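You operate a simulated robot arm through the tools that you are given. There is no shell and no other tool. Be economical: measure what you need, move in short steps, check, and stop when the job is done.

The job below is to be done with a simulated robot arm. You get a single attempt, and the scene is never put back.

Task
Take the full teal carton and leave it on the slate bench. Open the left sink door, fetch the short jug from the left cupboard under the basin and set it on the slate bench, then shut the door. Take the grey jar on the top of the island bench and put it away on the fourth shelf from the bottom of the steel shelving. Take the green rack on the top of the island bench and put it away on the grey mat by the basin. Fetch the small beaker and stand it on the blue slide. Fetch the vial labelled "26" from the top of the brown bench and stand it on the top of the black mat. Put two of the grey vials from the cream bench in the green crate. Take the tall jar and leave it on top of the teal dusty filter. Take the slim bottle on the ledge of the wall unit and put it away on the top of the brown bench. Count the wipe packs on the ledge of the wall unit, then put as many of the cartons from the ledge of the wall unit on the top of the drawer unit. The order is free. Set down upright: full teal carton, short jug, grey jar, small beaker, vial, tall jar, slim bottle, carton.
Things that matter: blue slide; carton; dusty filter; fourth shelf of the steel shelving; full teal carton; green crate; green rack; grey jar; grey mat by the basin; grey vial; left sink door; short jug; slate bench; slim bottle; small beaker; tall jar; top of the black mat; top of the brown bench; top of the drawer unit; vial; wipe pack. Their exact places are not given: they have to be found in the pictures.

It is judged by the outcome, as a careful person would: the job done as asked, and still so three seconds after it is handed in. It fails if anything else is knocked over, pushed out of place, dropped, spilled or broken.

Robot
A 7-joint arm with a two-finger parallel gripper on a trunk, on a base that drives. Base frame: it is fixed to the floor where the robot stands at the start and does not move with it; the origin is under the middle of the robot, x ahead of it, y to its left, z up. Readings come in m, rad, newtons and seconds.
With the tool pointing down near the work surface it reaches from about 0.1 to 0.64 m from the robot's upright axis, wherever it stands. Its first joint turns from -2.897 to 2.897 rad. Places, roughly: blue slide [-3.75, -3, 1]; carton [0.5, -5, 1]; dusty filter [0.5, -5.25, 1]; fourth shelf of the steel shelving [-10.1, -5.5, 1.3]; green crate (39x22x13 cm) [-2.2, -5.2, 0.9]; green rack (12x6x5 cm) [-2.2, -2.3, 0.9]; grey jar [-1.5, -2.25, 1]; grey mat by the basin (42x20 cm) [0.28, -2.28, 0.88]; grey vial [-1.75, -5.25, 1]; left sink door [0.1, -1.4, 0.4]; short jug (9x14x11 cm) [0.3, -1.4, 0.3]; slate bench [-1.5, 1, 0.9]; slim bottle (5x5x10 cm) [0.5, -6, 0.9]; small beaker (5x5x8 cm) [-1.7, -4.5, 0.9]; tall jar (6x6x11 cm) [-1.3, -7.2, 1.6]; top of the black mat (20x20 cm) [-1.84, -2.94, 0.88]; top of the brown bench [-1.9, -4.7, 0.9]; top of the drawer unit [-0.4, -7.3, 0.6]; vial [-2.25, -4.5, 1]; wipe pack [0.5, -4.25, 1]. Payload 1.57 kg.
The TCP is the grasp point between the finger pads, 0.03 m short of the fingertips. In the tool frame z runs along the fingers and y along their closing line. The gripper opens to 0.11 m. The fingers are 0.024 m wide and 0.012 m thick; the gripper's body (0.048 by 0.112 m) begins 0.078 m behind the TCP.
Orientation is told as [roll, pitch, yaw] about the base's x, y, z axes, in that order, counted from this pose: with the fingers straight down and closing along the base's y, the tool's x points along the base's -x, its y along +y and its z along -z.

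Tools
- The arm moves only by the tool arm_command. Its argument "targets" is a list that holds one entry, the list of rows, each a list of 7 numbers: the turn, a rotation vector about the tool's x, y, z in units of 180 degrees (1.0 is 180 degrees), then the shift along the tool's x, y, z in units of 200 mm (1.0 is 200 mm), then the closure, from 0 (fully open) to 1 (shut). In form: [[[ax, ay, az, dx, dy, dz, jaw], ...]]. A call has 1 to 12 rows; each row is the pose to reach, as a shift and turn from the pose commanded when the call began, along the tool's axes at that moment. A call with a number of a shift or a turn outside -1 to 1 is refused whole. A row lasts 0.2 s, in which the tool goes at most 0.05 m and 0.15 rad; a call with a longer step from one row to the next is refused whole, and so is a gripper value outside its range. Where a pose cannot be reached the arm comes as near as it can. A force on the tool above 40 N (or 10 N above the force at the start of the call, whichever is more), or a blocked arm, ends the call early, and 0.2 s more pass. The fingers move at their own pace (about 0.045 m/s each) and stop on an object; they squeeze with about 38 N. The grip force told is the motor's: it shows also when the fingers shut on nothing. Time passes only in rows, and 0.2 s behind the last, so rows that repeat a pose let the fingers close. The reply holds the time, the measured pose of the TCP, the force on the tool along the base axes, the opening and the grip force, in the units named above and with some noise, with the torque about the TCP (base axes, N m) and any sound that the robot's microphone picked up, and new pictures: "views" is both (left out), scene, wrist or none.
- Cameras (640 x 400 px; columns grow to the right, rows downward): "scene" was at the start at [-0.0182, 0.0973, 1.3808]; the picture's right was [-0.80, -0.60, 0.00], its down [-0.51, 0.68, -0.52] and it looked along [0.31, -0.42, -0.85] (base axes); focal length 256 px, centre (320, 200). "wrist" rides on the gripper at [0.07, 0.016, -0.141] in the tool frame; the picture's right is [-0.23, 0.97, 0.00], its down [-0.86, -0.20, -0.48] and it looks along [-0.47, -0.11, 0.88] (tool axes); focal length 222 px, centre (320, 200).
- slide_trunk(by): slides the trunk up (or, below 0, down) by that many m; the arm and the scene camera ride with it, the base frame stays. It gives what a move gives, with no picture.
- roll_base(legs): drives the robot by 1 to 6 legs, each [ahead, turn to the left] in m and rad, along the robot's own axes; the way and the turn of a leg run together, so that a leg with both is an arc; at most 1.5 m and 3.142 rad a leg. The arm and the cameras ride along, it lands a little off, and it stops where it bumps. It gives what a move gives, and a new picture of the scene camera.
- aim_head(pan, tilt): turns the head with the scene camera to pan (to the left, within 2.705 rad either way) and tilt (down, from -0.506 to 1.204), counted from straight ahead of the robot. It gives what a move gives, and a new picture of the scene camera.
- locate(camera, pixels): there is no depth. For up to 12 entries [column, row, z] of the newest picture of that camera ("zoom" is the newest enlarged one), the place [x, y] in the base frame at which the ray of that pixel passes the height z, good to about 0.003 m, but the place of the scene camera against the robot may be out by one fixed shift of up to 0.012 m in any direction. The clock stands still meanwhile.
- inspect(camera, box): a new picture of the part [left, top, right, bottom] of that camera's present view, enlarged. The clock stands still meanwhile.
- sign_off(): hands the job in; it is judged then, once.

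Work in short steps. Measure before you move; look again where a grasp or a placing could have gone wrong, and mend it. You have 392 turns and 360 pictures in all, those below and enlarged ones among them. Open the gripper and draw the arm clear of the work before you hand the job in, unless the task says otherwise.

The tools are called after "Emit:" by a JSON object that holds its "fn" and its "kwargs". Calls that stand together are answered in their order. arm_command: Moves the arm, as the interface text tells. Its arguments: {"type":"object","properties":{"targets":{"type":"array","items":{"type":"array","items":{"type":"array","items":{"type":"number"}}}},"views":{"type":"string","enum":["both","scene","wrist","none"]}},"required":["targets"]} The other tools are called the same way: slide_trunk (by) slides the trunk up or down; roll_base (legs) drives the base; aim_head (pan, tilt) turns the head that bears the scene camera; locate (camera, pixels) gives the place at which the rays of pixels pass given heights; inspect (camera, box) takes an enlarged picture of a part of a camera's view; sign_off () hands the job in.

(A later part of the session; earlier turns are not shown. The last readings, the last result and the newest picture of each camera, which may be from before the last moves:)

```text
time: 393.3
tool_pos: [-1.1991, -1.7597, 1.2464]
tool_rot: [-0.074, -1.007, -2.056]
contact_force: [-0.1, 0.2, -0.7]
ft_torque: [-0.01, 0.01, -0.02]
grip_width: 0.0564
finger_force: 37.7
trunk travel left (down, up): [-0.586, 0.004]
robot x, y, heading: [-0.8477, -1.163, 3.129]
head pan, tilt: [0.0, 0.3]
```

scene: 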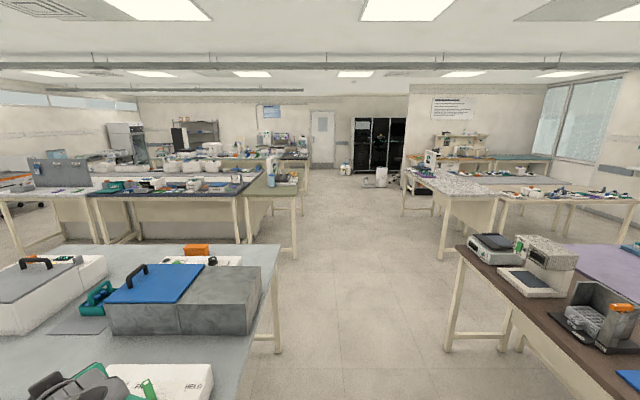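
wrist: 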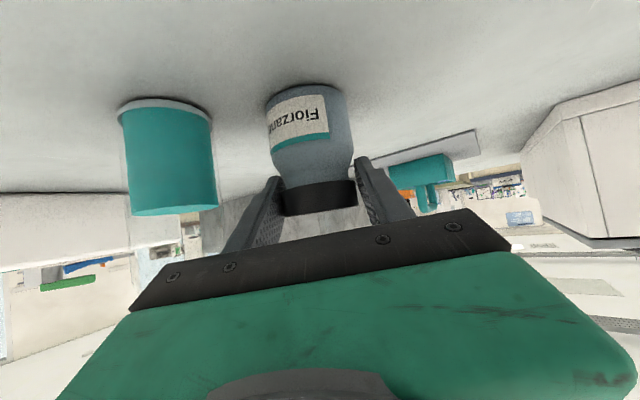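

The corridor west is clear; the steel shelving shows at (198,138). I drive along it, keeping right so the arm on my left clears the green bench.

Emit:
{"fn": "roll_base", "kwargs": {"legs": [[0, -0.107], [1.36, 0], [0, -0.5], [1.1, 0], [0, 0.5], [1.5, 0]]}}

Emit:
{"fn": "aim_head", "kwargs": {"pan": 0.6, "tilt": 0.3}}

```text
time: 415.8
tool_pos: [-4.9991, -0.7352, 1.2469]
tool_rot: [-0.073, -1.01, -2.161]
contact_force: [-1.0, -0.3, -0.7]
ft_torque: [-0.03, 0.03, 0.01]
grip_width: 0.0565
finger_force: 38.2
trunk travel left (down, up): [-0.586, 0.004]
robot x, y, heading: [-4.588, -0.1758, 3.023]
head pan, tilt: [0.0, 0.3]
```

scene: 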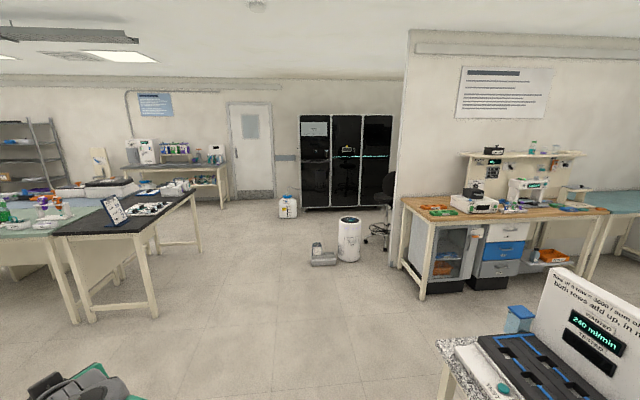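

```text
time: 416.8
tool_pos: [-4.9975, -0.7363, 1.246]
tool_rot: [-0.075, -1.01, -2.16]
contact_force: [0.9, 0.3, 0.1]
ft_torque: [0.0, -0.01, 0.0]
grip_width: 0.0565
finger_force: 38.0
trunk travel left (down, up): [-0.586, 0.004]
robot x, y, heading: [-4.5849, -0.1777, 3.022]
head pan, tilt: [0.6, 0.3]
```

scene: 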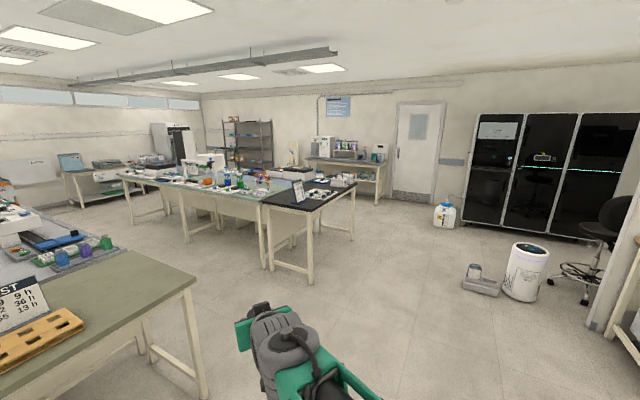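

Shelving is at the far wall behind the bench run; I go round the north end of the dark bench and turn south in the aisle at x≈-8.4.

Emit:
{"fn": "roll_base", "kwargs": {"legs": [[0, 0.174], [1.5, 0], [1.5, 0], [0.1, 0], [0, 0.976], [1.4, 0]]}}

Emit:
{"fn": "aim_head", "kwargs": {"pan": 0.3, "tilt": 0.3}}

```text
time: 430.6
tool_pos: [-7.6908, -0.9587, 1.2484]
tool_rot: [-0.079, -1.008, -2.019]
contact_force: [0.4, 0.3, -0.6]
ft_torque: [0.04, 0.06, -0.03]
grip_width: 0.0565
finger_force: 37.8
trunk travel left (down, up): [-0.586, 0.004]
robot x, y, heading: [-7.363, -0.3752, 2.975]
head pan, tilt: [0.6, 0.3]
stopped in leg 3: the robot was blocked; the commanded pose is now the measured one
```

scene: 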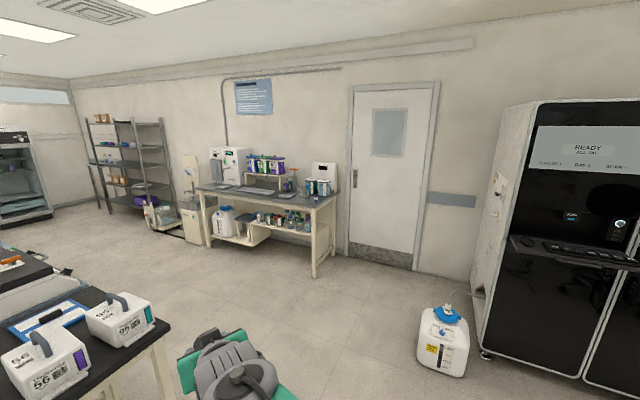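

```text
time: 431.4
tool_pos: [-7.6941, -0.9582, 1.2457]
tool_rot: [-0.075, -1.007, -2.025]
contact_force: [0.6, -0.3, -0.5]
ft_torque: [0.01, 0.01, 0.0]
grip_width: 0.0568
finger_force: 37.7
trunk travel left (down, up): [-0.586, 0.004]
robot x, y, heading: [-7.3625, -0.3729, 2.977]
head pan, tilt: [0.3, 0.3]
```

scene: 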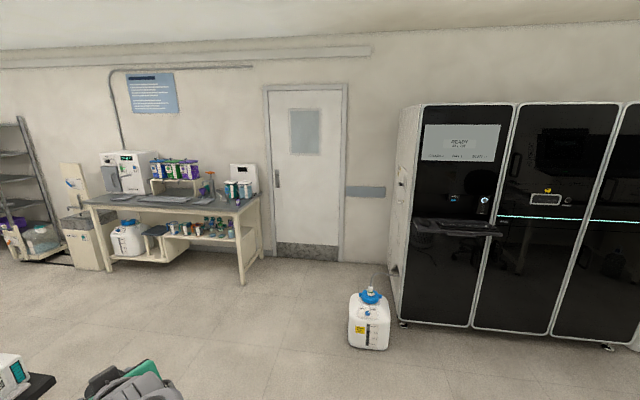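

Blocked: probably the low grey item on the floor at my right. I look there.

Emit:
{"fn": "aim_head", "kwargs": {"pan": -1.2, "tilt": 0.8}}

```text
time: 433.0
tool_pos: [-7.6939, -0.9593, 1.2464]
tool_rot: [-0.075, -1.007, -2.025]
contact_force: [0.1, -0.5, -1.4]
ft_torque: [-0.01, 0.01, 0.01]
grip_width: 0.0563
finger_force: 38.2
trunk travel left (down, up): [-0.586, 0.004]
robot x, y, heading: [-7.3665, -0.3777, 2.977]
head pan, tilt: [-1.201, 0.799]
```

scene: 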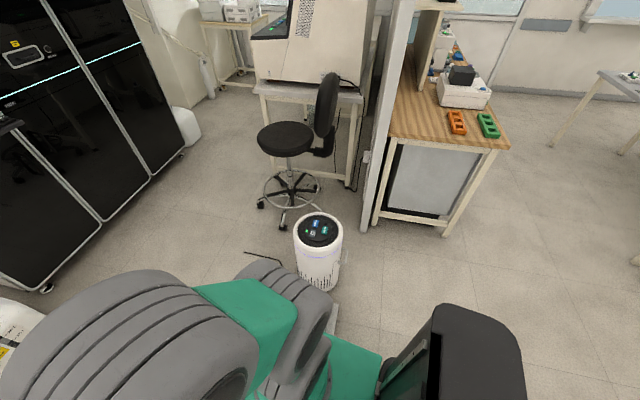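

I back off 0.3 m and steer further left, away from that item.

Emit:
{"fn": "roll_base", "kwargs": {"legs": [[-0.3, 0], [0, 0.5], [1.1, 0], [0, 1.1], [0.6, 0]]}}

Emit:
{"fn": "aim_head", "kwargs": {"pan": -0.3, "tilt": 0.35}}

```text
time: 447.5
tool_pos: [-7.5933, -1.6874, 1.2459]
tool_rot: [-0.073, -1.007, -0.416]
contact_force: [-0.7, -0.7, 0.1]
ft_torque: [0.02, 0.01, 0.02]
grip_width: 0.0566
finger_force: 38.1
trunk travel left (down, up): [-0.586, 0.004]
robot x, y, heading: [-8.189, -1.3759, -1.695]
head pan, tilt: [-1.201, 0.799]
```

scene: 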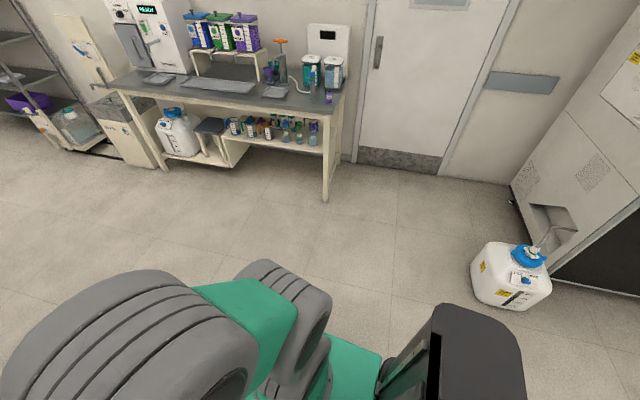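

```text
time: 448.7
tool_pos: [-7.5929, -1.6866, 1.2459]
tool_rot: [-0.076, -1.007, -0.418]
contact_force: [-0.1, -0.2, 0.0]
ft_torque: [0.03, -0.02, 0.06]
grip_width: 0.0567
finger_force: 37.8
trunk travel left (down, up): [-0.586, 0.004]
robot x, y, heading: [-8.1879, -1.38, -1.701]
head pan, tilt: [-0.3, 0.351]
```

scene: 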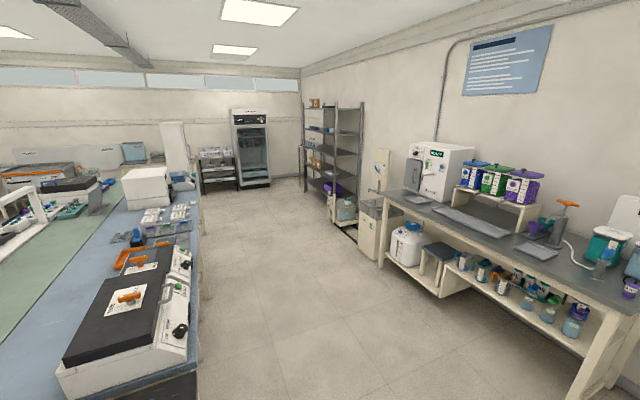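

The shelving stands ahead at (335,150). I drive on down the aisle.

Emit:
{"fn": "roll_base", "kwargs": {"legs": [[1.5, 0], [1.4, 0]]}}

Emit:
{"fn": "aim_head", "kwargs": {"pan": -0.9, "tilt": 0.3}}

```text
time: 462.7
tool_pos: [-7.9429, -4.5629, 1.2455]
tool_rot: [-0.074, -1.008, -0.412]
contact_force: [-0.4, 0.2, -0.5]
ft_torque: [-0.01, -0.02, 0.01]
grip_width: 0.0565
finger_force: 37.9
trunk travel left (down, up): [-0.586, 0.004]
robot x, y, heading: [-8.5406, -4.2544, -1.695]
head pan, tilt: [-0.3, 0.351]
```

scene: 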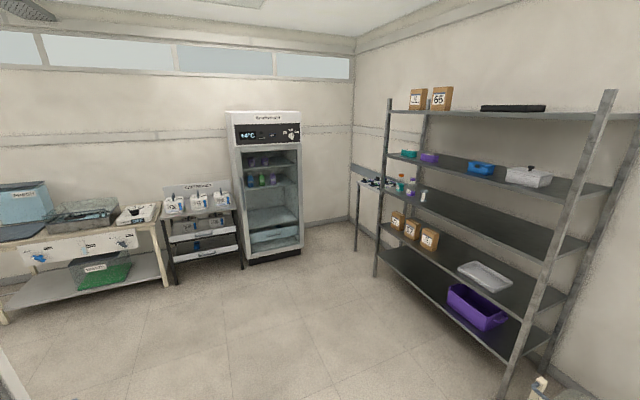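

```text
time: 463.7
tool_pos: [-7.9439, -4.5627, 1.2463]
tool_rot: [-0.075, -1.006, -0.413]
contact_force: [0.4, -0.7, -0.8]
ft_torque: [-0.03, 0.01, 0.01]
grip_width: 0.0565
finger_force: 38.0
trunk travel left (down, up): [-0.586, 0.004]
robot x, y, heading: [-8.5421, -4.2581, -1.691]
head pan, tilt: [-0.901, 0.3]
```

scene: 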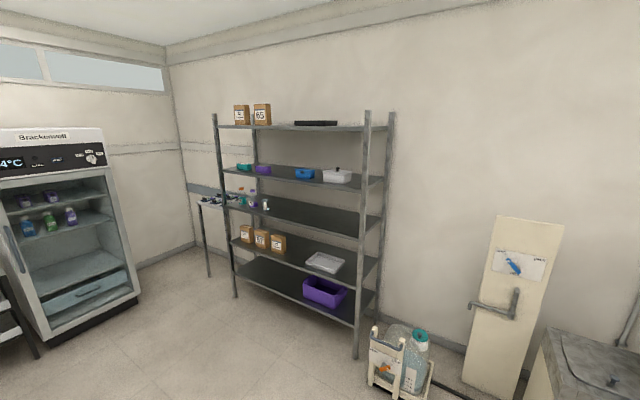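

Counting from the bottom (purple bin shelf 1, boxes 2, bottles 3), the fourth shelf carries the teal, purple and blue pieces and the white box. I locate posts and edges.

Emit:
{"fn": "locate", "kwargs": {"camera": "scene", "pixels": [[234, 297, 0.0], [355, 358, 0.0], [222, 172, 1.3], [363, 188, 1.3], [380, 178, 1.3], [263, 173, 1.3], [303, 179, 1.3], [337, 184, 1.3], [363, 188, 1.25]]}}

Emit:
{"fn": "inspect", "kwargs": {"camera": "scene", "box": [200, 90, 420, 260]}}

```text
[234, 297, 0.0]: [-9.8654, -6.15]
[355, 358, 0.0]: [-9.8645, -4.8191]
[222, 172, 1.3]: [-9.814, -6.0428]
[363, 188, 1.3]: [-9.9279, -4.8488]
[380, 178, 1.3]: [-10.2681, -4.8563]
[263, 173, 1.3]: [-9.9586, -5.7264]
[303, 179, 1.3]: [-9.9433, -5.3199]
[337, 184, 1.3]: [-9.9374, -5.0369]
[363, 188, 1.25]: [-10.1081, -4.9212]
```

```text
2.35 times, centred on (310, 175) of scene
```

zoom: 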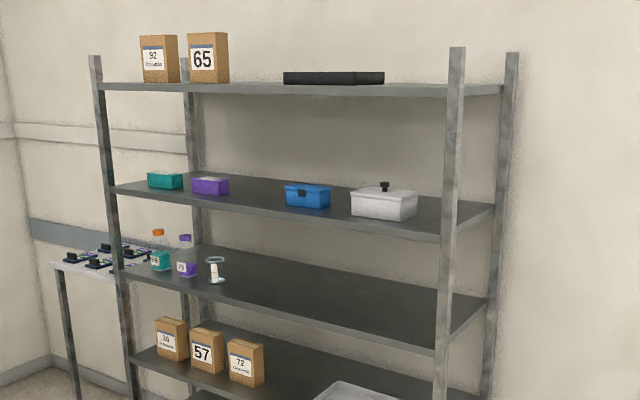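

Front edge x≈-9.87, shelf top z≈1.316, and a free gap at y≈-5.52 between purple and blue boxes. I first raise the arm 0.17 m here to see that the height can be reached.

Emit:
{"fn": "arm_command", "kwargs": {"targets": [[[0, 0, 0, -0.12, 0, -0.08, 1], [0, 0, 0, -0.24, 0, -0.16, 1], [0, 0, 0, -0.36, 0, -0.24, 1], [0, 0, 0, -0.48, 0, -0.31, 1], [0, 0, 0, -0.6, 0, -0.39, 1], [0, 0, 0, -0.72, 0, -0.46, 1]]], "views": "none"}}

Emit:
{"fn": "arm_command", "kwargs": {"targets": [[[0, 0, 0, 0.08, 0, -0.12, 1], [0, 0, 0, 0.16, 0, -0.24, 1], [0, 0, 0, 0.24, 0, -0.36, 1], [0, 0, 0, 0.32, 0, -0.48, 1]]], "views": "none"}}

```text
time: 465.1
tool_pos: [-7.9415, -4.5563, 1.4176]
tool_rot: [-0.077, -1.007, -0.411]
contact_force: [0.2, -0.3, -0.8]
ft_torque: [-0.01, 0.02, 0.04]
grip_width: 0.0568
finger_force: 37.9
trunk travel left (down, up): [-0.586, 0.004]
robot x, y, heading: [-8.5451, -4.2567, -1.693]
head pan, tilt: [-0.901, 0.3]
```

```text
time: 466.1
tool_pos: [-8.0458, -4.5039, 1.4146]
tool_rot: [-0.075, -1.008, -0.411]
contact_force: [0.5, 0.4, -0.3]
ft_torque: [0.01, 0.01, -0.01]
grip_width: 0.0567
finger_force: 38.2
trunk travel left (down, up): [-0.586, 0.004]
robot x, y, heading: [-8.5428, -4.2609, -1.692]
head pan, tilt: [-0.901, 0.3]
```

Height is fine (z 1.415). I drive round to (-9.27,-5.75) and turn so the arm points at the gap.

Emit:
{"fn": "roll_base", "kwargs": {"legs": [[1.49, 0], [0, -1.45], [0.54, 0]]}}

Emit:
{"fn": "roll_base", "kwargs": {"legs": [[0, -1.55]]}}

Emit:
{"fn": "aim_head", "kwargs": {"pan": 1.3, "tilt": 0.4}}

```text
time: 479.8
tool_pos: [-9.4306, -6.283, 1.4144]
tool_rot: [-0.076, -1.008, -1.839]
contact_force: [0.7, -0.5, -0.8]
ft_torque: [0.01, -0.02, -0.02]
grip_width: 0.0563
finger_force: 38.1
trunk travel left (down, up): [-0.586, 0.004]
robot x, y, heading: [-9.2614, -5.7542, -3.12]
head pan, tilt: [-0.901, 0.3]
```

scene: 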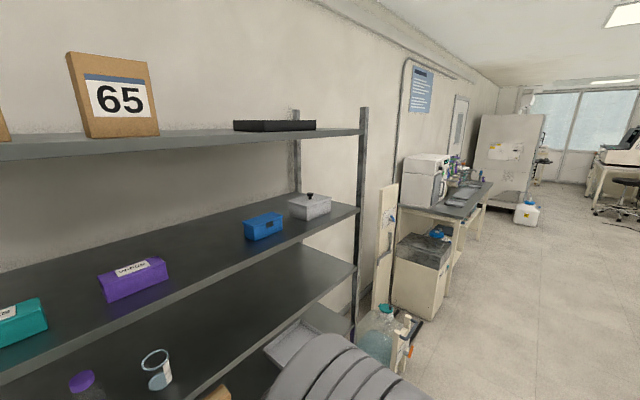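

```text
time: 483.9
tool_pos: [-9.7914, -5.6022, 1.4147]
tool_rot: [-0.075, -1.008, 2.909]
contact_force: [0.3, 0.4, -0.5]
ft_torque: [0.0, 0.0, 0.01]
grip_width: 0.0564
finger_force: 38.1
trunk travel left (down, up): [-0.586, 0.004]
robot x, y, heading: [-9.2606, -5.7521, 1.631]
head pan, tilt: [-0.901, 0.3]
```

scene: 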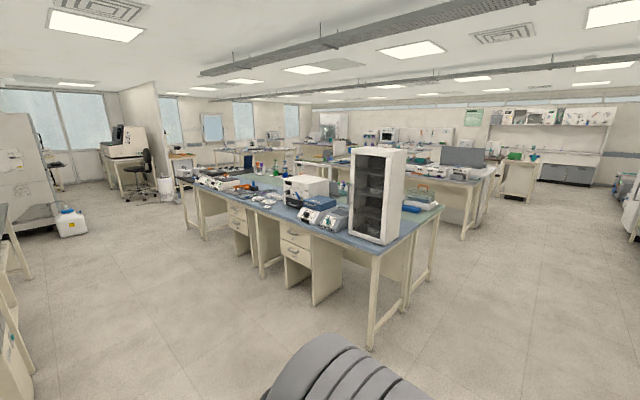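

```text
time: 486.0
tool_pos: [-9.7927, -5.6024, 1.4145]
tool_rot: [-0.074, -1.008, 2.911]
contact_force: [0.1, -0.1, -0.4]
ft_torque: [0.02, -0.01, 0.02]
grip_width: 0.0564
finger_force: 37.9
trunk travel left (down, up): [-0.586, 0.004]
robot x, y, heading: [-9.2615, -5.7505, 1.63]
head pan, tilt: [1.3, 0.4]
```

scene: 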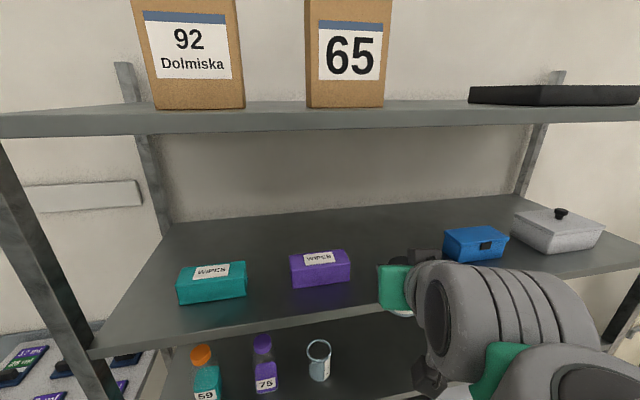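

I check the gap: purple's right edge (350,281), blue's left edge (446,258) and the shelf's front edge at this level.

Emit:
{"fn": "locate", "kwargs": {"camera": "scene", "pixels": [[350, 281, 1.316], [446, 258, 1.316], [348, 318, 1.316], [300, 290, 1.316], [370, 270, 1.316], [180, 303, 1.316], [90, 355, 1.316]]}}

```text
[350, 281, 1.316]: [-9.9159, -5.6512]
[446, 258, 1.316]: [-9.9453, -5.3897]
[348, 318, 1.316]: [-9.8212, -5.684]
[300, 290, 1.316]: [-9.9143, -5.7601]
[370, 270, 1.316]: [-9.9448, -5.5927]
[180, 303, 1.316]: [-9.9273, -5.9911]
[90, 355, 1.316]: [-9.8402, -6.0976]
```

Gap centre y≈-5.52. I shift right first, then extend the arm in to x≈-9.93.

Emit:
{"fn": "arm_command", "kwargs": {"targets": [[[0, 0, 0, 0, -0.12, 0, 1], [0, 0, 0, 0, -0.243, 0, 1], [0, 0, 0, -0.08, -0.243, 0.13, 1], [0, 0, 0, -0.16, -0.243, 0.26, 1], [0, 0, 0, -0.24, -0.243, 0.39, 1], [0, 0, 0, -0.325, -0.243, 0.52, 1], [0, 0, 0, -0.406, -0.243, 0.642, 1], [0, 0, 0, -0.406, -0.243, 0.642, 1]]], "views": "both"}}

```text
time: 487.8
tool_pos: [-9.9242, -5.5118, 1.4166]
tool_rot: [-0.078, -1.009, 2.912]
contact_force: [0.9, 0.1, -0.5]
ft_torque: [-0.01, -0.01, 0.01]
grip_width: 0.0565
finger_force: 38.4
trunk travel left (down, up): [-0.586, 0.004]
robot x, y, heading: [-9.256, -5.753, 1.631]
head pan, tilt: [1.3, 0.4]
```

scene: 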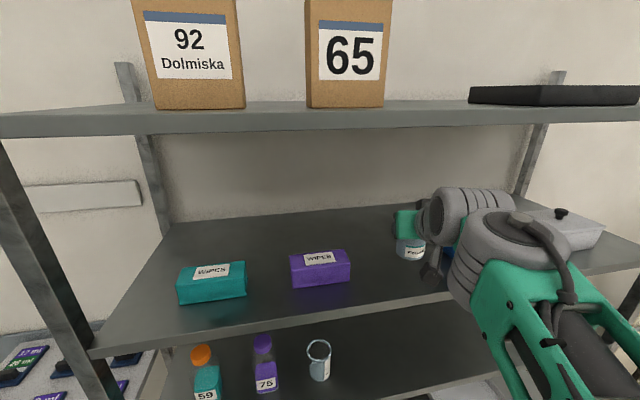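
wrist: 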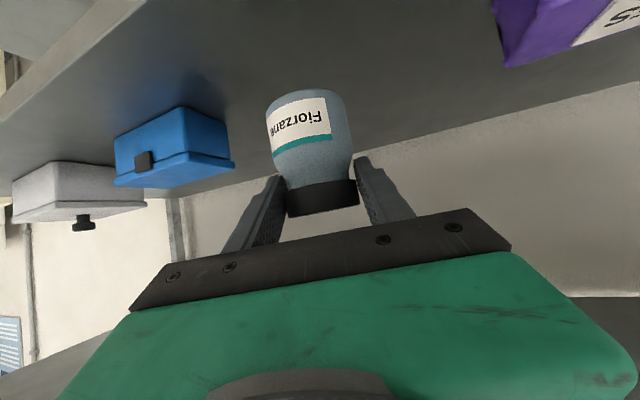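

The jar hovers over the gap. I lower by small trunk steps until contact.

Emit:
{"fn": "slide_trunk", "kwargs": {"by": -0.022}}

Emit:
{"fn": "slide_trunk", "kwargs": {"by": -0.008}}

Emit:
{"fn": "slide_trunk", "kwargs": {"by": -0.006}}

```text
time: 488.4
tool_pos: [-9.9233, -5.5113, 1.3935]
tool_rot: [-0.076, -1.007, 2.91]
contact_force: [0.1, -0.1, 0.3]
ft_torque: [0.01, 0.03, 0.0]
grip_width: 0.0565
finger_force: 38.5
trunk travel left (down, up): [-0.564, 0.026]
robot x, y, heading: [-9.2591, -5.7571, 1.63]
head pan, tilt: [1.3, 0.4]
```

```text
time: 489.0
tool_pos: [-9.9235, -5.5098, 1.3864]
tool_rot: [-0.075, -1.008, 2.912]
contact_force: [0.4, 0.7, -0.2]
ft_torque: [0.02, -0.01, 0.03]
grip_width: 0.0564
finger_force: 38.2
trunk travel left (down, up): [-0.556, 0.034]
robot x, y, heading: [-9.256, -5.7536, 1.631]
head pan, tilt: [1.3, 0.4]
```

```text
time: 489.6
tool_pos: [-9.9229, -5.5104, 1.3803]
tool_rot: [-0.076, -1.006, 2.913]
contact_force: [0.1, -0.5, -0.4]
ft_torque: [-0.02, -0.01, 0.03]
grip_width: 0.0566
finger_force: 37.7
trunk travel left (down, up): [-0.55, 0.04]
robot x, y, heading: [-9.2594, -5.7511, 1.63]
head pan, tilt: [1.3, 0.4]
```

Emit:
{"fn": "slide_trunk", "kwargs": {"by": -0.006}}

Emit:
{"fn": "slide_trunk", "kwargs": {"by": -0.006}}

Emit:
{"fn": "slide_trunk", "kwargs": {"by": -0.006}}

Emit:
{"fn": "inspect", "kwargs": {"camera": "scene", "box": [350, 180, 480, 300]}}

```text
time: 490.1
tool_pos: [-9.9226, -5.5121, 1.3735]
tool_rot: [-0.076, -1.007, 2.912]
contact_force: [0.6, -0.2, -0.4]
ft_torque: [0.0, 0.01, 0.01]
grip_width: 0.0566
finger_force: 37.7
trunk travel left (down, up): [-0.544, 0.046]
robot x, y, heading: [-9.2578, -5.7551, 1.628]
head pan, tilt: [1.3, 0.4]
```

```text
time: 490.7
tool_pos: [-9.9237, -5.5105, 1.3683]
tool_rot: [-0.074, -1.007, 2.91]
contact_force: [0.7, 0.3, -0.8]
ft_torque: [0.0, 0.03, 0.05]
grip_width: 0.0567
finger_force: 37.7
trunk travel left (down, up): [-0.538, 0.052]
robot x, y, heading: [-9.2598, -5.7587, 1.632]
head pan, tilt: [1.3, 0.4]
```

```text
time: 491.2
tool_pos: [-9.9223, -5.5123, 1.3668]
tool_rot: [-0.075, -1.017, 2.911]
contact_force: [-2.8, 1.1, 14.4]
ft_torque: [-0.22, 0.37, -0.06]
grip_width: 0.0566
finger_force: 38.3
trunk travel left (down, up): [-0.532, 0.058]
robot x, y, heading: [-9.2613, -5.754, 1.63]
head pan, tilt: [1.3, 0.4]
```

```text
3.33 times, centred on (415, 240) of scene
```

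zoom: 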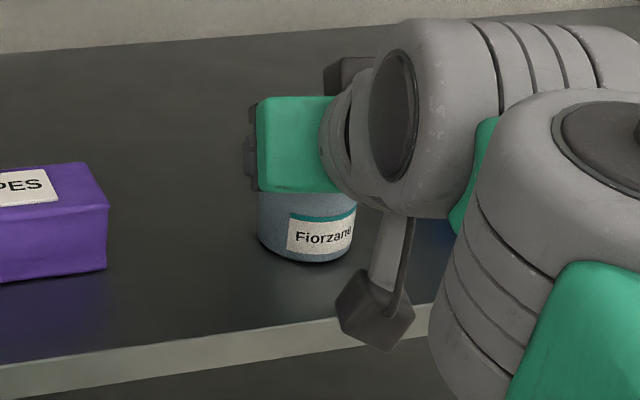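

Contact: the jar stands on the fourth shelf. I open and withdraw along the hand axis.

Emit:
{"fn": "arm_command", "kwargs": {"targets": [[[0, 0, 0, 0, 0, 0, 0.3], [0, 0, 0, 0, 0, 0, 0.1], [0, 0, 0, 0, 0, 0, 0.1], [0, 0, 0, 0, 0, -0.1, 0.1], [0, 0, 0, 0.05, 0, -0.25, 0.1], [0, 0, 0, 0.13, 0, -0.42, 0.1], [0, 0, 0, 0.21, 0, -0.58, 0.1], [0, 0, 0, 0.3, 0, -0.75, 0.1]]], "views": "scene"}}

```text
time: 493.0
tool_pos: [-9.7696, -5.5573, 1.3919]
tool_rot: [-0.078, -1.008, 2.911]
contact_force: [0.1, 0.2, -0.1]
ft_torque: [0.01, 0.01, 0.01]
grip_width: 0.0991
finger_force: 0.1
trunk travel left (down, up): [-0.532, 0.058]
robot x, y, heading: [-9.2587, -5.7549, 1.625]
head pan, tilt: [1.3, 0.4]
```

scene: 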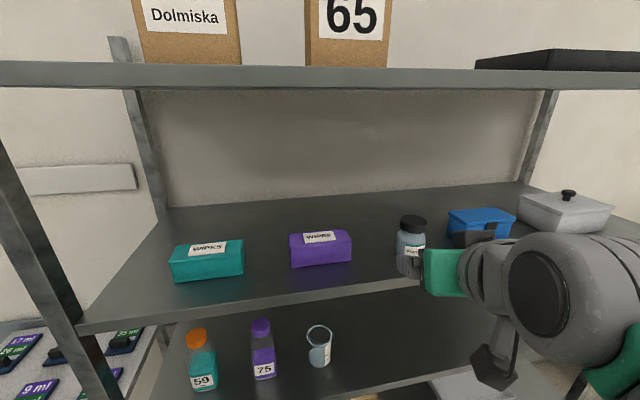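

The grey jar stands on the fourth shelf. I turn right to face east and look at the way back.

Emit:
{"fn": "roll_base", "kwargs": {"legs": [[0, -1.6]]}}

Emit:
{"fn": "aim_head", "kwargs": {"pan": 0.0, "tilt": 0.3}}

```text
time: 497.3
tool_pos: [-9.0411, -5.2514, 1.3926]
tool_rot: [-0.074, -1.008, 1.299]
contact_force: [0.2, 0.4, 0.4]
ft_torque: [0.01, -0.02, 0.03]
grip_width: 0.099
finger_force: 0.1
trunk travel left (down, up): [-0.532, 0.058]
robot x, y, heading: [-9.2576, -5.7537, 0.012]
head pan, tilt: [1.3, 0.4]
```

scene: 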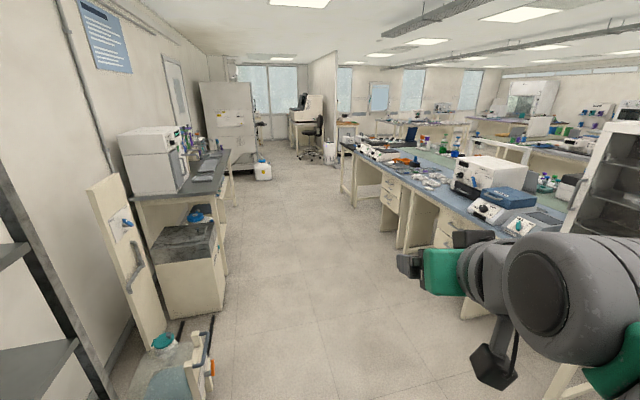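

```text
time: 498.8
tool_pos: [-9.0415, -5.2495, 1.3921]
tool_rot: [-0.076, -1.007, 1.299]
contact_force: [0.2, 0.1, -0.9]
ft_torque: [-0.01, -0.01, -0.01]
grip_width: 0.099
finger_force: 0.1
trunk travel left (down, up): [-0.532, 0.058]
robot x, y, heading: [-9.2581, -5.7571, 0.017]
head pan, tilt: [0.0, 0.3]
```

scene: 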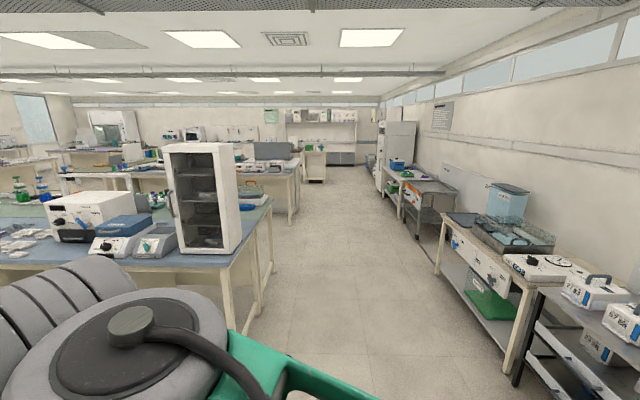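

The way east is an open corridor (y between about -6.5 and -5.3). I drive along y≈-6.0 to keep the arm clear of the tall cabinet.

Emit:
{"fn": "roll_base", "kwargs": {"legs": [[0, -0.2], [1.2, 0], [0, 0.185], [1.5, 0], [1.5, 0], [1.3, 0]]}}

Emit:
{"fn": "aim_head", "kwargs": {"pan": 0.5, "tilt": 0.4}}

```text
time: 526.5
tool_pos: [-3.5474, -5.471, 1.393]
tool_rot: [-0.075, -1.007, 1.277]
contact_force: [-0.4, 0.3, 0.1]
ft_torque: [0.01, 0.04, 0.02]
grip_width: 0.099
finger_force: 0.1
trunk travel left (down, up): [-0.532, 0.058]
robot x, y, heading: [-3.7741, -5.9743, -0.005]
head pan, tilt: [0.0, 0.3]
```

scene: 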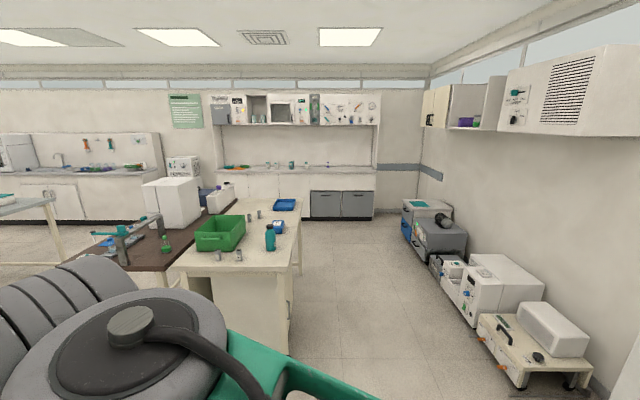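

```text
time: 527.5
tool_pos: [-3.5488, -5.4696, 1.3919]
tool_rot: [-0.077, -1.008, 1.277]
contact_force: [0.1, 0.6, 0.5]
ft_torque: [0.03, -0.01, 0.01]
grip_width: 0.0989
finger_force: 0.0
trunk travel left (down, up): [-0.532, 0.058]
robot x, y, heading: [-3.7768, -5.9718, -0.005]
head pan, tilt: [0.499, 0.4]
```

scene: 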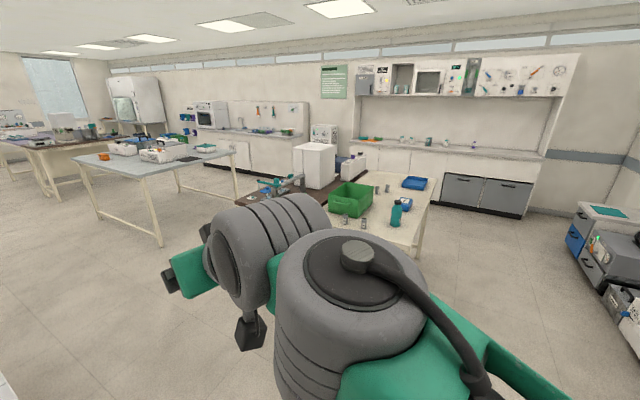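

Here is the cream bench with the green crate and small grey vials. I zoom in to identify them.

Emit:
{"fn": "inspect", "kwargs": {"camera": "scene", "box": [290, 140, 450, 270]}}

Emit:
{"fn": "locate", "kwargs": {"camera": "scene", "pixels": [[350, 223, 0.88], [364, 228, 0.88], [377, 193, 0.88], [382, 192, 0.88], [396, 224, 0.88], [414, 252, 0.88], [436, 181, 0.88], [350, 215, 0.88], [330, 212, 0.88], [370, 196, 0.88]]}}

```text
3.08 times, centred on (370, 205) of scene
```

zoom: 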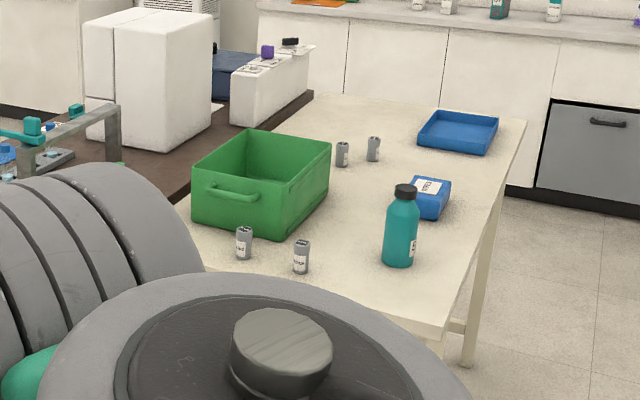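

```text
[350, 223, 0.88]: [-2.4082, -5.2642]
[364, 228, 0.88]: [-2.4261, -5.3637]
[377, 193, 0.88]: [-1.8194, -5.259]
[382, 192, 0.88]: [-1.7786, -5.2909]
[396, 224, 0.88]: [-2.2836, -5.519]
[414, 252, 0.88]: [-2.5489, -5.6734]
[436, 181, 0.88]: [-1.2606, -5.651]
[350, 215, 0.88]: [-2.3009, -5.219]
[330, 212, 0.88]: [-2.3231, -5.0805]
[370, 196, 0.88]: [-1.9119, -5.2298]
```

Vials stand at about (-2.41,-5.265), (-2.426,-5.364) west of the crate and two more east of it. I drive to the bench's west side so the arm on my left faces them.

Emit:
{"fn": "roll_base", "kwargs": {"legs": [[0, 1.262], [1.54, 0], [0, -2.395], [0.86, 0], [0, -0.433]]}}

Emit:
{"fn": "aim_head", "kwargs": {"pan": 1.2, "tilt": 0.8}}

```text
refused: 1.54 is not a number from -1.5 to 1.5
```

```text
time: 528.5
tool_pos: [-3.5487, -5.47, 1.3924]
tool_rot: [-0.076, -1.006, 1.277]
contact_force: [0.4, -0.5, 0.3]
ft_torque: [-0.02, 0.02, -0.03]
grip_width: 0.099
finger_force: 0.1
trunk travel left (down, up): [-0.532, 0.058]
robot x, y, heading: [-3.7761, -5.9742, -0.003]
head pan, tilt: [1.201, 0.799]
```

scene: 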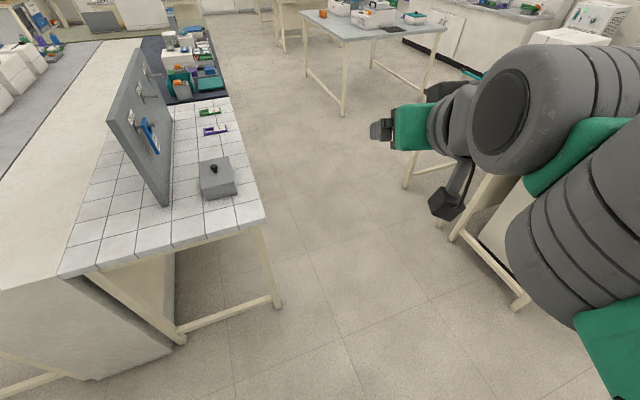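

A tiled bench edges the aisle at x≈-3.65, so I take a narrower route: forward, turn to face south, then reverse up alongside the cream bench.

Emit:
{"fn": "roll_base", "kwargs": {"legs": [[0.68, 0], [0, -1.775], [-0.72, 0], [0, 0.207]]}}

Emit:
{"fn": "aim_head", "kwargs": {"pan": 1.2, "tilt": 0.8}}

```text
time: 540.9
tool_pos: [-2.4431, -5.4966, 1.3923]
tool_rot: [-0.076, -1.007, -0.304]
contact_force: [0.0, -0.4, -0.2]
ft_torque: [-0.01, 0.04, -0.04]
grip_width: 0.099
finger_force: 0.0
trunk travel left (down, up): [-0.532, 0.058]
robot x, y, heading: [-2.9427, -5.266, -1.585]
head pan, tilt: [1.201, 0.799]
```

scene: 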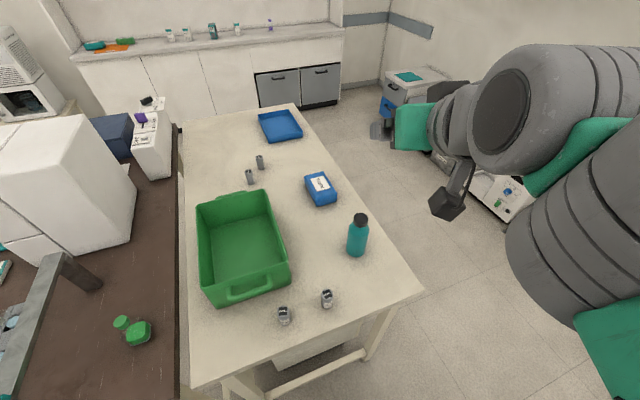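

```text
time: 541.5
tool_pos: [-2.4424, -5.4961, 1.3917]
tool_rot: [-0.078, -1.007, -0.304]
contact_force: [0.4, -0.6, -0.2]
ft_torque: [-0.03, -0.04, 0.02]
grip_width: 0.0993
finger_force: 0.0
trunk travel left (down, up): [-0.532, 0.058]
robot x, y, heading: [-2.939, -5.2638, -1.592]
head pan, tilt: [1.201, 0.799]
```

scene: 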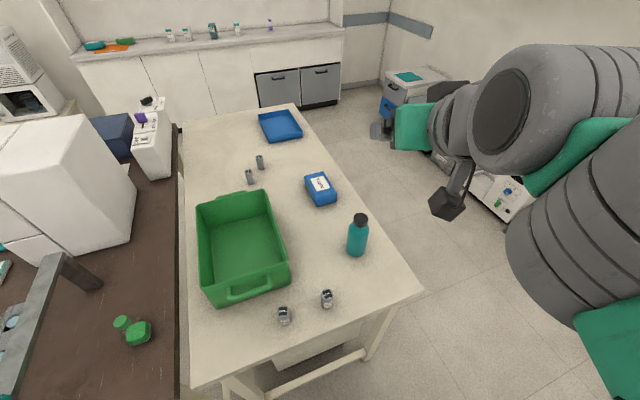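

Clear view now. I locate the two near vials, the crate rim and the bench corner.

Emit:
{"fn": "locate", "kwargs": {"camera": "scene", "pixels": [[284, 322, 0.88], [326, 305, 0.88], [284, 310, 0.93], [326, 292, 0.93], [210, 303, 1.0], [291, 280, 1.0], [197, 205, 1.0], [267, 192, 1.0], [245, 240, 0.9], [357, 254, 0.88], [192, 388, 0.88], [424, 292, 0.88]]}}

Emit:
{"fn": "inspect", "kwargs": {"camera": "scene", "box": [180, 180, 380, 340]}}

```text
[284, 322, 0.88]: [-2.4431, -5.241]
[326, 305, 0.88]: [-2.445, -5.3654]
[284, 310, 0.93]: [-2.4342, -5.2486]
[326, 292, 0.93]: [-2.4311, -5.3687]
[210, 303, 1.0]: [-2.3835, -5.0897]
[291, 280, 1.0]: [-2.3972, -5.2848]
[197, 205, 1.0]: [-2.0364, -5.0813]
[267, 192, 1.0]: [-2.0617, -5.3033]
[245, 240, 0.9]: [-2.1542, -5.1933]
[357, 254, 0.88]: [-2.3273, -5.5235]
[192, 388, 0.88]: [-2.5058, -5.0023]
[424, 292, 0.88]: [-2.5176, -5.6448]
```

```text
2.50 times, centred on (280, 260) of scene
```

zoom: 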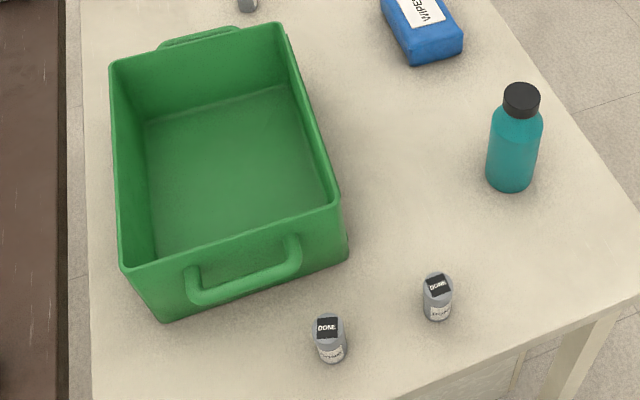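

Vials at about (-2.437,-5.245) and (-2.437,-5.367), crate interior x -2.38…-2.06. I turn the tool down and lower over the southern vial.

Emit:
{"fn": "arm_command", "kwargs": {"targets": [[[0, 0.046, 0, 0, 0, 0, 0.2], [0, 0.092, 0, 0, 0, 0, 0.3], [0, 0.138, 0, 0, 0, 0, 0.4], [0, 0.184, 0, 0, 0, 0, 0.4], [0, 0.23, 0, 0, 0, 0, 0.4], [0, 0.276, 0, 0, 0, 0, 0.4], [0, 0.32, 0, 0, 0, 0, 0.4]]], "views": "none"}}

Emit:
{"fn": "slide_trunk", "kwargs": {"by": -0.36}}

```text
time: 543.0
tool_pos: [-2.4525, -5.4926, 1.3633]
tool_rot: [-0.036, -0.133, -0.369]
contact_force: [19.2, 1.6, -19.1]
ft_torque: [-1.03, 1.24, -0.94]
grip_width: 0.066
finger_force: 0.0
out of reach, approached as far as the arm can: row 4, 5, 6, 7
trunk travel left (down, up): [-0.532, 0.058]
robot x, y, heading: [-2.9388, -5.2647, -1.589]
head pan, tilt: [1.201, 0.799]
stopped in row 7: the force on the tool passed its limit at 96 N (the readings are from after the stop); the commanded pose is now the measured one
```

```text
time: 543.8
tool_pos: [-2.4533, -5.4941, 1.3388]
tool_rot: [-0.035, -0.133, -0.37]
contact_force: [14.1, 1.3, -14.6]
ft_torque: [-0.63, 0.97, -0.64]
grip_width: 0.066
finger_force: 0.1
trunk travel left (down, up): [-0.507, 0.083]
robot x, y, heading: [-2.9424, -5.2636, -1.584]
head pan, tilt: [1.201, 0.799]
stopped: the force on the tool passed its limit at 40 N (the readings are from after the stop); the commanded pose is now the measured one
```

Something presses on the tool (96 N) – most likely the hand against its own arm at this height. I pitch back a little and look.

Emit:
{"fn": "arm_command", "kwargs": {"targets": [[[0, -0.04, 0, 0, 0, 0, 0.4], [0, -0.08, 0, 0, 0, 0, 0.4], [0, -0.12, 0, 0, 0, 0, 0.4]]], "views": "scene"}}

```text
time: 544.6
tool_pos: [-2.4543, -5.4938, 1.3397]
tool_rot: [-0.039, -0.512, -0.357]
contact_force: [-0.2, 0.0, 0.1]
ft_torque: [-0.02, -0.04, -0.02]
grip_width: 0.0661
finger_force: 0.0
trunk travel left (down, up): [-0.507, 0.083]
robot x, y, heading: [-2.937, -5.2688, -1.586]
head pan, tilt: [1.201, 0.799]
```

scene: 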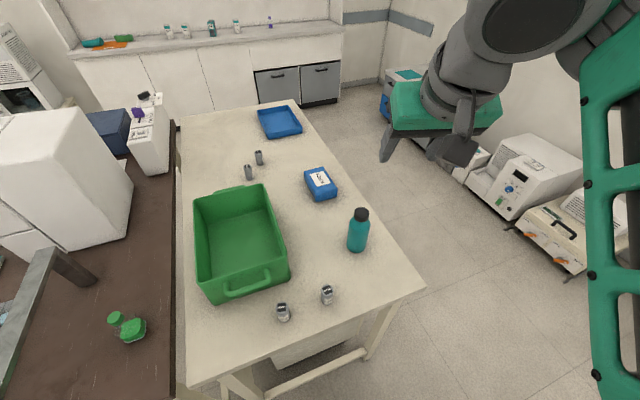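

Free again. I lower the arm relative to the trunk by 0.2 m first, then finish turning the tool down.

Emit:
{"fn": "arm_command", "kwargs": {"targets": [[[0, 0, 0, 0.1, 0, 0.17, 0.4], [0, 0, 0, 0.2, 0, 0.35, 0.4], [0, 0, 0, 0.3, 0, 0.52, 0.4], [0, 0, 0, 0.4, 0, 0.7, 0.4], [0, 0.04, 0, 0.49, 0, 0.87, 0.4], [0, 0.08, 0, 0.49, 0, 0.87, 0.4], [0, 0.12, 0, 0.49, 0, 0.87, 0.4], [0, 0.16, 0, 0.49, 0, 0.87, 0.4]]], "views": "none"}}

Emit:
{"fn": "arm_command", "kwargs": {"targets": [[[0, 0, -0.04, 0, 0.1, 0, 0.4], [0, 0, -0.08, 0, 0.2, 0, 0.4], [0, 0, -0.115, 0, 0.4, 0, 0.4], [0, 0, -0.115, 0, 0.6, 0, 0.4]]], "views": "wrist"}}

```text
time: 546.4
tool_pos: [-2.456, -5.4998, 1.1381]
tool_rot: [-0.036, -0.006, -0.374]
contact_force: [-0.5, 0.2, -0.7]
ft_torque: [-0.03, -0.02, -0.01]
grip_width: 0.0661
finger_force: 0.1
out of reach, approached as far as the arm can: row 2, 3, 4, 5, 6
trunk travel left (down, up): [-0.507, 0.083]
robot x, y, heading: [-2.9396, -5.2643, -1.586]
head pan, tilt: [1.201, 0.799]
```

```text
time: 547.4
tool_pos: [-2.4138, -5.3865, 1.1368]
tool_rot: [-0.036, 0.006, -0.013]
contact_force: [0.3, 0.8, 0.0]
ft_torque: [-0.03, 0.02, -0.03]
grip_width: 0.0658
finger_force: 0.0
trunk travel left (down, up): [-0.507, 0.083]
robot x, y, heading: [-2.9382, -5.2653, -1.586]
head pan, tilt: [1.201, 0.799]
```

wrist: 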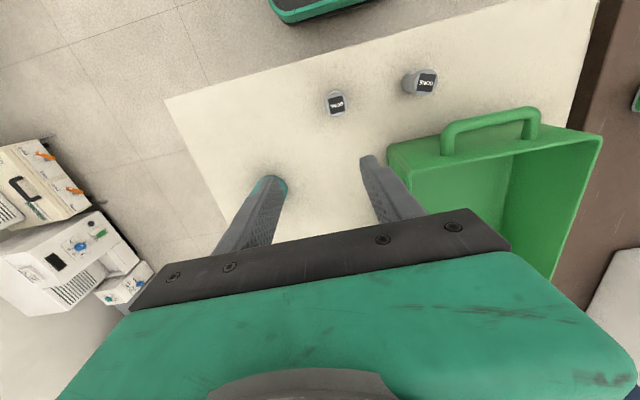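

Tool is down with yaw 0. I locate the vial tops at (337,103) and (424,82) in the wrist view.

Emit:
{"fn": "locate", "kwargs": {"camera": "wrist", "pixels": [[337, 103, 0.93], [424, 82, 0.93], [334, 113, 0.88], [410, 88, 0.88], [270, 185, 1.07], [443, 145, 1.0], [390, 160, 1.0], [530, 112, 1.01]]}}

```text
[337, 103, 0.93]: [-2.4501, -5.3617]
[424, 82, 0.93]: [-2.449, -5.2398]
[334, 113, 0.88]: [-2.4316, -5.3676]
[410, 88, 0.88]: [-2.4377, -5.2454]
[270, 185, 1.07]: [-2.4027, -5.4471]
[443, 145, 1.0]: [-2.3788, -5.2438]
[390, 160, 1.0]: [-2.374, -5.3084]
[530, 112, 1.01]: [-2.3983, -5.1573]
```

Vials at (-2.444,-5.363) and (-2.444,-5.242). I centre over the southern one and lower with the trunk.

Emit:
{"fn": "arm_command", "kwargs": {"targets": [[[0, 0, 0, 0.08, 0.06, 0, 0.4], [0, 0, 0, 0.15, 0.12, 0, 0.4], [0, 0, 0, 0.15, 0.12, 0, 0.4]]], "views": "none"}}

Emit:
{"fn": "slide_trunk", "kwargs": {"by": -0.19}}

Emit:
{"fn": "arm_command", "kwargs": {"targets": [[[0, 0, 0, 0, 0, 0, 0.4]]], "views": "wrist"}}

```text
time: 548.2
tool_pos: [-2.4446, -5.3648, 1.1366]
tool_rot: [-0.036, 0.006, -0.014]
contact_force: [0.2, 1.4, 0.9]
ft_torque: [0.0, 0.01, -0.02]
grip_width: 0.0659
finger_force: 0.1
trunk travel left (down, up): [-0.507, 0.083]
robot x, y, heading: [-2.9415, -5.2617, -1.589]
head pan, tilt: [1.201, 0.799]
```

```text
time: 550.3
tool_pos: [-2.4428, -5.3639, 0.9459]
tool_rot: [-0.034, 0.008, -0.014]
contact_force: [-0.1, -0.6, 0.6]
ft_torque: [-0.04, -0.01, 0.0]
grip_width: 0.0656
finger_force: 0.1
trunk travel left (down, up): [-0.317, 0.273]
robot x, y, heading: [-2.9397, -5.2641, -1.584]
head pan, tilt: [1.201, 0.799]
```

```text
time: 550.7
tool_pos: [-2.4427, -5.3636, 0.9457]
tool_rot: [-0.036, 0.008, -0.015]
contact_force: [0.6, -0.2, -0.5]
ft_torque: [0.02, -0.01, 0.0]
grip_width: 0.0662
finger_force: 0.0
trunk travel left (down, up): [-0.317, 0.273]
robot x, y, heading: [-2.9409, -5.2612, -1.588]
head pan, tilt: [1.201, 0.799]
```

wrist: 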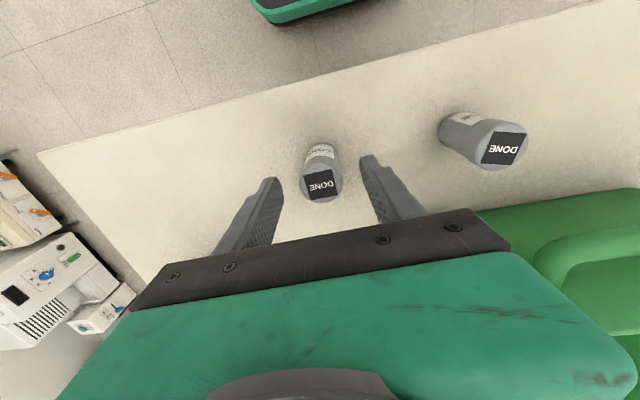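

Centred. I lower 2.8 cm and close.

Emit:
{"fn": "arm_command", "kwargs": {"targets": [[[0, 0, 0, 0, 0, 0.07, 0.4], [0, 0, 0, 0, 0, 0.14, 0.4], [0, 0, 0, 0, 0, 0.14, 0.8], [0, 0, 0, 0, 0, 0.14, 1], [0, 0, 0, 0, 0, 0.14, 1], [0, 0, 0, 0, 0, 0.14, 1]]], "views": "none"}}

```text
time: 552.1
tool_pos: [-2.4435, -5.3645, 0.9175]
tool_rot: [-0.035, 0.007, -0.014]
contact_force: [-0.7, -0.8, -0.4]
ft_torque: [0.01, 0.01, -0.02]
grip_width: 0.0306
finger_force: 30.0
trunk travel left (down, up): [-0.317, 0.273]
robot x, y, heading: [-2.9419, -5.2671, -1.584]
head pan, tilt: [1.201, 0.799]
```

Gripped (0.031). I lift it over the crate's rim and move inside to (-2.31,-5.21).

Emit:
{"fn": "slide_trunk", "kwargs": {"by": 0.2}}

Emit:
{"fn": "arm_command", "kwargs": {"targets": [[[0, 0, 0, -0.17, 0.19, 0, 1], [0, 0, 0, -0.33, 0.38, 0, 1], [0, 0, 0, -0.5, 0.57, 0, 1], [0, 0, 0, -0.67, 0.775, 0, 1], [0, 0, 0, -0.67, 0.775, 0, 1]]], "views": "wrist"}}

```text
time: 554.2
tool_pos: [-2.445, -5.3652, 1.1164]
tool_rot: [-0.034, 0.006, -0.013]
contact_force: [-0.2, 0.1, -0.9]
ft_torque: [0.01, -0.02, -0.01]
grip_width: 0.0305
finger_force: 38.1
trunk travel left (down, up): [-0.517, 0.073]
robot x, y, heading: [-2.942, -5.265, -1.587]
head pan, tilt: [1.201, 0.799]
```

```text
refused: row 1 steps farther than a row can; nothing moved
```

Emit:
{"fn": "arm_command", "kwargs": {"targets": [[[0, 0, 0, -0.13, 0.155, 0, 1], [0, 0, 0, -0.27, 0.31, 0, 1], [0, 0, 0, -0.4, 0.465, 0, 1], [0, 0, 0, -0.54, 0.62, 0, 1], [0, 0, 0, -0.67, 0.775, 0, 1], [0, 0, 0, -0.67, 0.775, 0, 1]]], "views": "wrist"}}

```text
time: 555.6
tool_pos: [-2.3109, -5.2117, 1.1109]
tool_rot: [-0.036, 0.005, -0.013]
contact_force: [0.3, -0.1, -0.1]
ft_torque: [-0.02, -0.07, 0.02]
grip_width: 0.0304
finger_force: 37.9
out of reach, approached as far as the arm can: row 5
trunk travel left (down, up): [-0.517, 0.073]
robot x, y, heading: [-2.938, -5.2644, -1.584]
head pan, tilt: [1.201, 0.799]
```

wrist: 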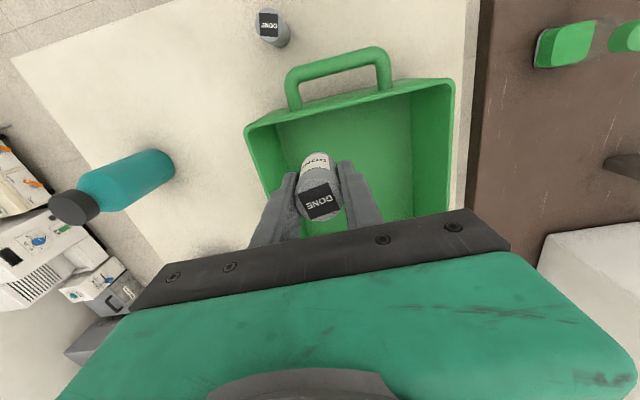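

It is inside the rim. I lower with the trunk to the crate floor.

Emit:
{"fn": "slide_trunk", "kwargs": {"by": -0.175}}

Emit:
{"fn": "slide_trunk", "kwargs": {"by": -0.01}}

```text
time: 557.6
tool_pos: [-2.3095, -5.211, 0.9357]
tool_rot: [-0.033, 0.006, -0.014]
contact_force: [-0.2, -0.2, 0.0]
ft_torque: [-0.01, -0.02, 0.0]
grip_width: 0.0303
finger_force: 38.1
trunk travel left (down, up): [-0.342, 0.248]
robot x, y, heading: [-2.9409, -5.2624, -1.582]
head pan, tilt: [1.201, 0.799]
```

```text
time: 558.2
tool_pos: [-2.3104, -5.2117, 0.9303]
tool_rot: [-0.033, -0.003, -0.015]
contact_force: [4.1, -0.5, 23.9]
ft_torque: [0.31, 0.01, -0.11]
grip_width: 0.03
finger_force: 38.1
trunk travel left (down, up): [-0.332, 0.258]
robot x, y, heading: [-2.9408, -5.2601, -1.59]
head pan, tilt: [1.201, 0.799]
```

Contact. I release, rise, and go over the second vial.

Emit:
{"fn": "arm_command", "kwargs": {"targets": [[[0, 0, 0, 0, 0, -0.01, 0.7], [0, 0, 0, 0, 0, -0.02, 0.5], [0, 0, 0, 0, 0, -0.02, 0.5]]], "views": "none"}}

Emit:
{"fn": "slide_trunk", "kwargs": {"by": 0.18}}

Emit:
{"fn": "arm_command", "kwargs": {"targets": [[[0, 0, 0, 0.17, -0.04, 0, 0.45], [0, 0, 0, 0.34, -0.08, 0, 0.45], [0, 0, 0, 0.51, -0.12, 0, 0.45], [0, 0, 0, 0.67, -0.15, 0, 0.45], [0, 0, 0, 0.67, -0.15, 0, 0.45]]], "views": "wrist"}}

```text
time: 559.0
tool_pos: [-2.3116, -5.2118, 0.9289]
tool_rot: [-0.035, 0.008, -0.012]
contact_force: [0.4, -0.1, -0.6]
ft_torque: [0.0, 0.0, -0.03]
grip_width: 0.0547
finger_force: 0.0
trunk travel left (down, up): [-0.332, 0.258]
robot x, y, heading: [-2.9435, -5.2641, -1.582]
head pan, tilt: [1.201, 0.799]
```

```text
time: 561.0
tool_pos: [-2.3114, -5.2102, 1.1085]
tool_rot: [-0.035, 0.007, -0.013]
contact_force: [0.3, -0.4, 0.2]
ft_torque: [-0.01, -0.02, -0.02]
grip_width: 0.0548
finger_force: 0.0
trunk travel left (down, up): [-0.512, 0.078]
robot x, y, heading: [-2.9432, -5.2689, -1.583]
head pan, tilt: [1.201, 0.799]
```

```text
time: 562.2
tool_pos: [-2.4454, -5.2392, 1.1108]
tool_rot: [-0.032, 0.005, -0.015]
contact_force: [-0.5, 0.4, -0.1]
ft_torque: [-0.01, -0.03, 0.02]
grip_width: 0.0607
finger_force: 0.0
out of reach, approached as far as the arm can: row 1
trunk travel left (down, up): [-0.512, 0.078]
robot x, y, heading: [-2.9431, -5.2642, -1.586]
head pan, tilt: [1.201, 0.799]
```

wrist: 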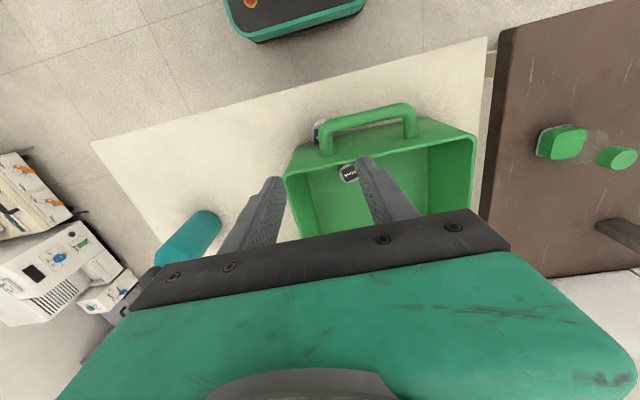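

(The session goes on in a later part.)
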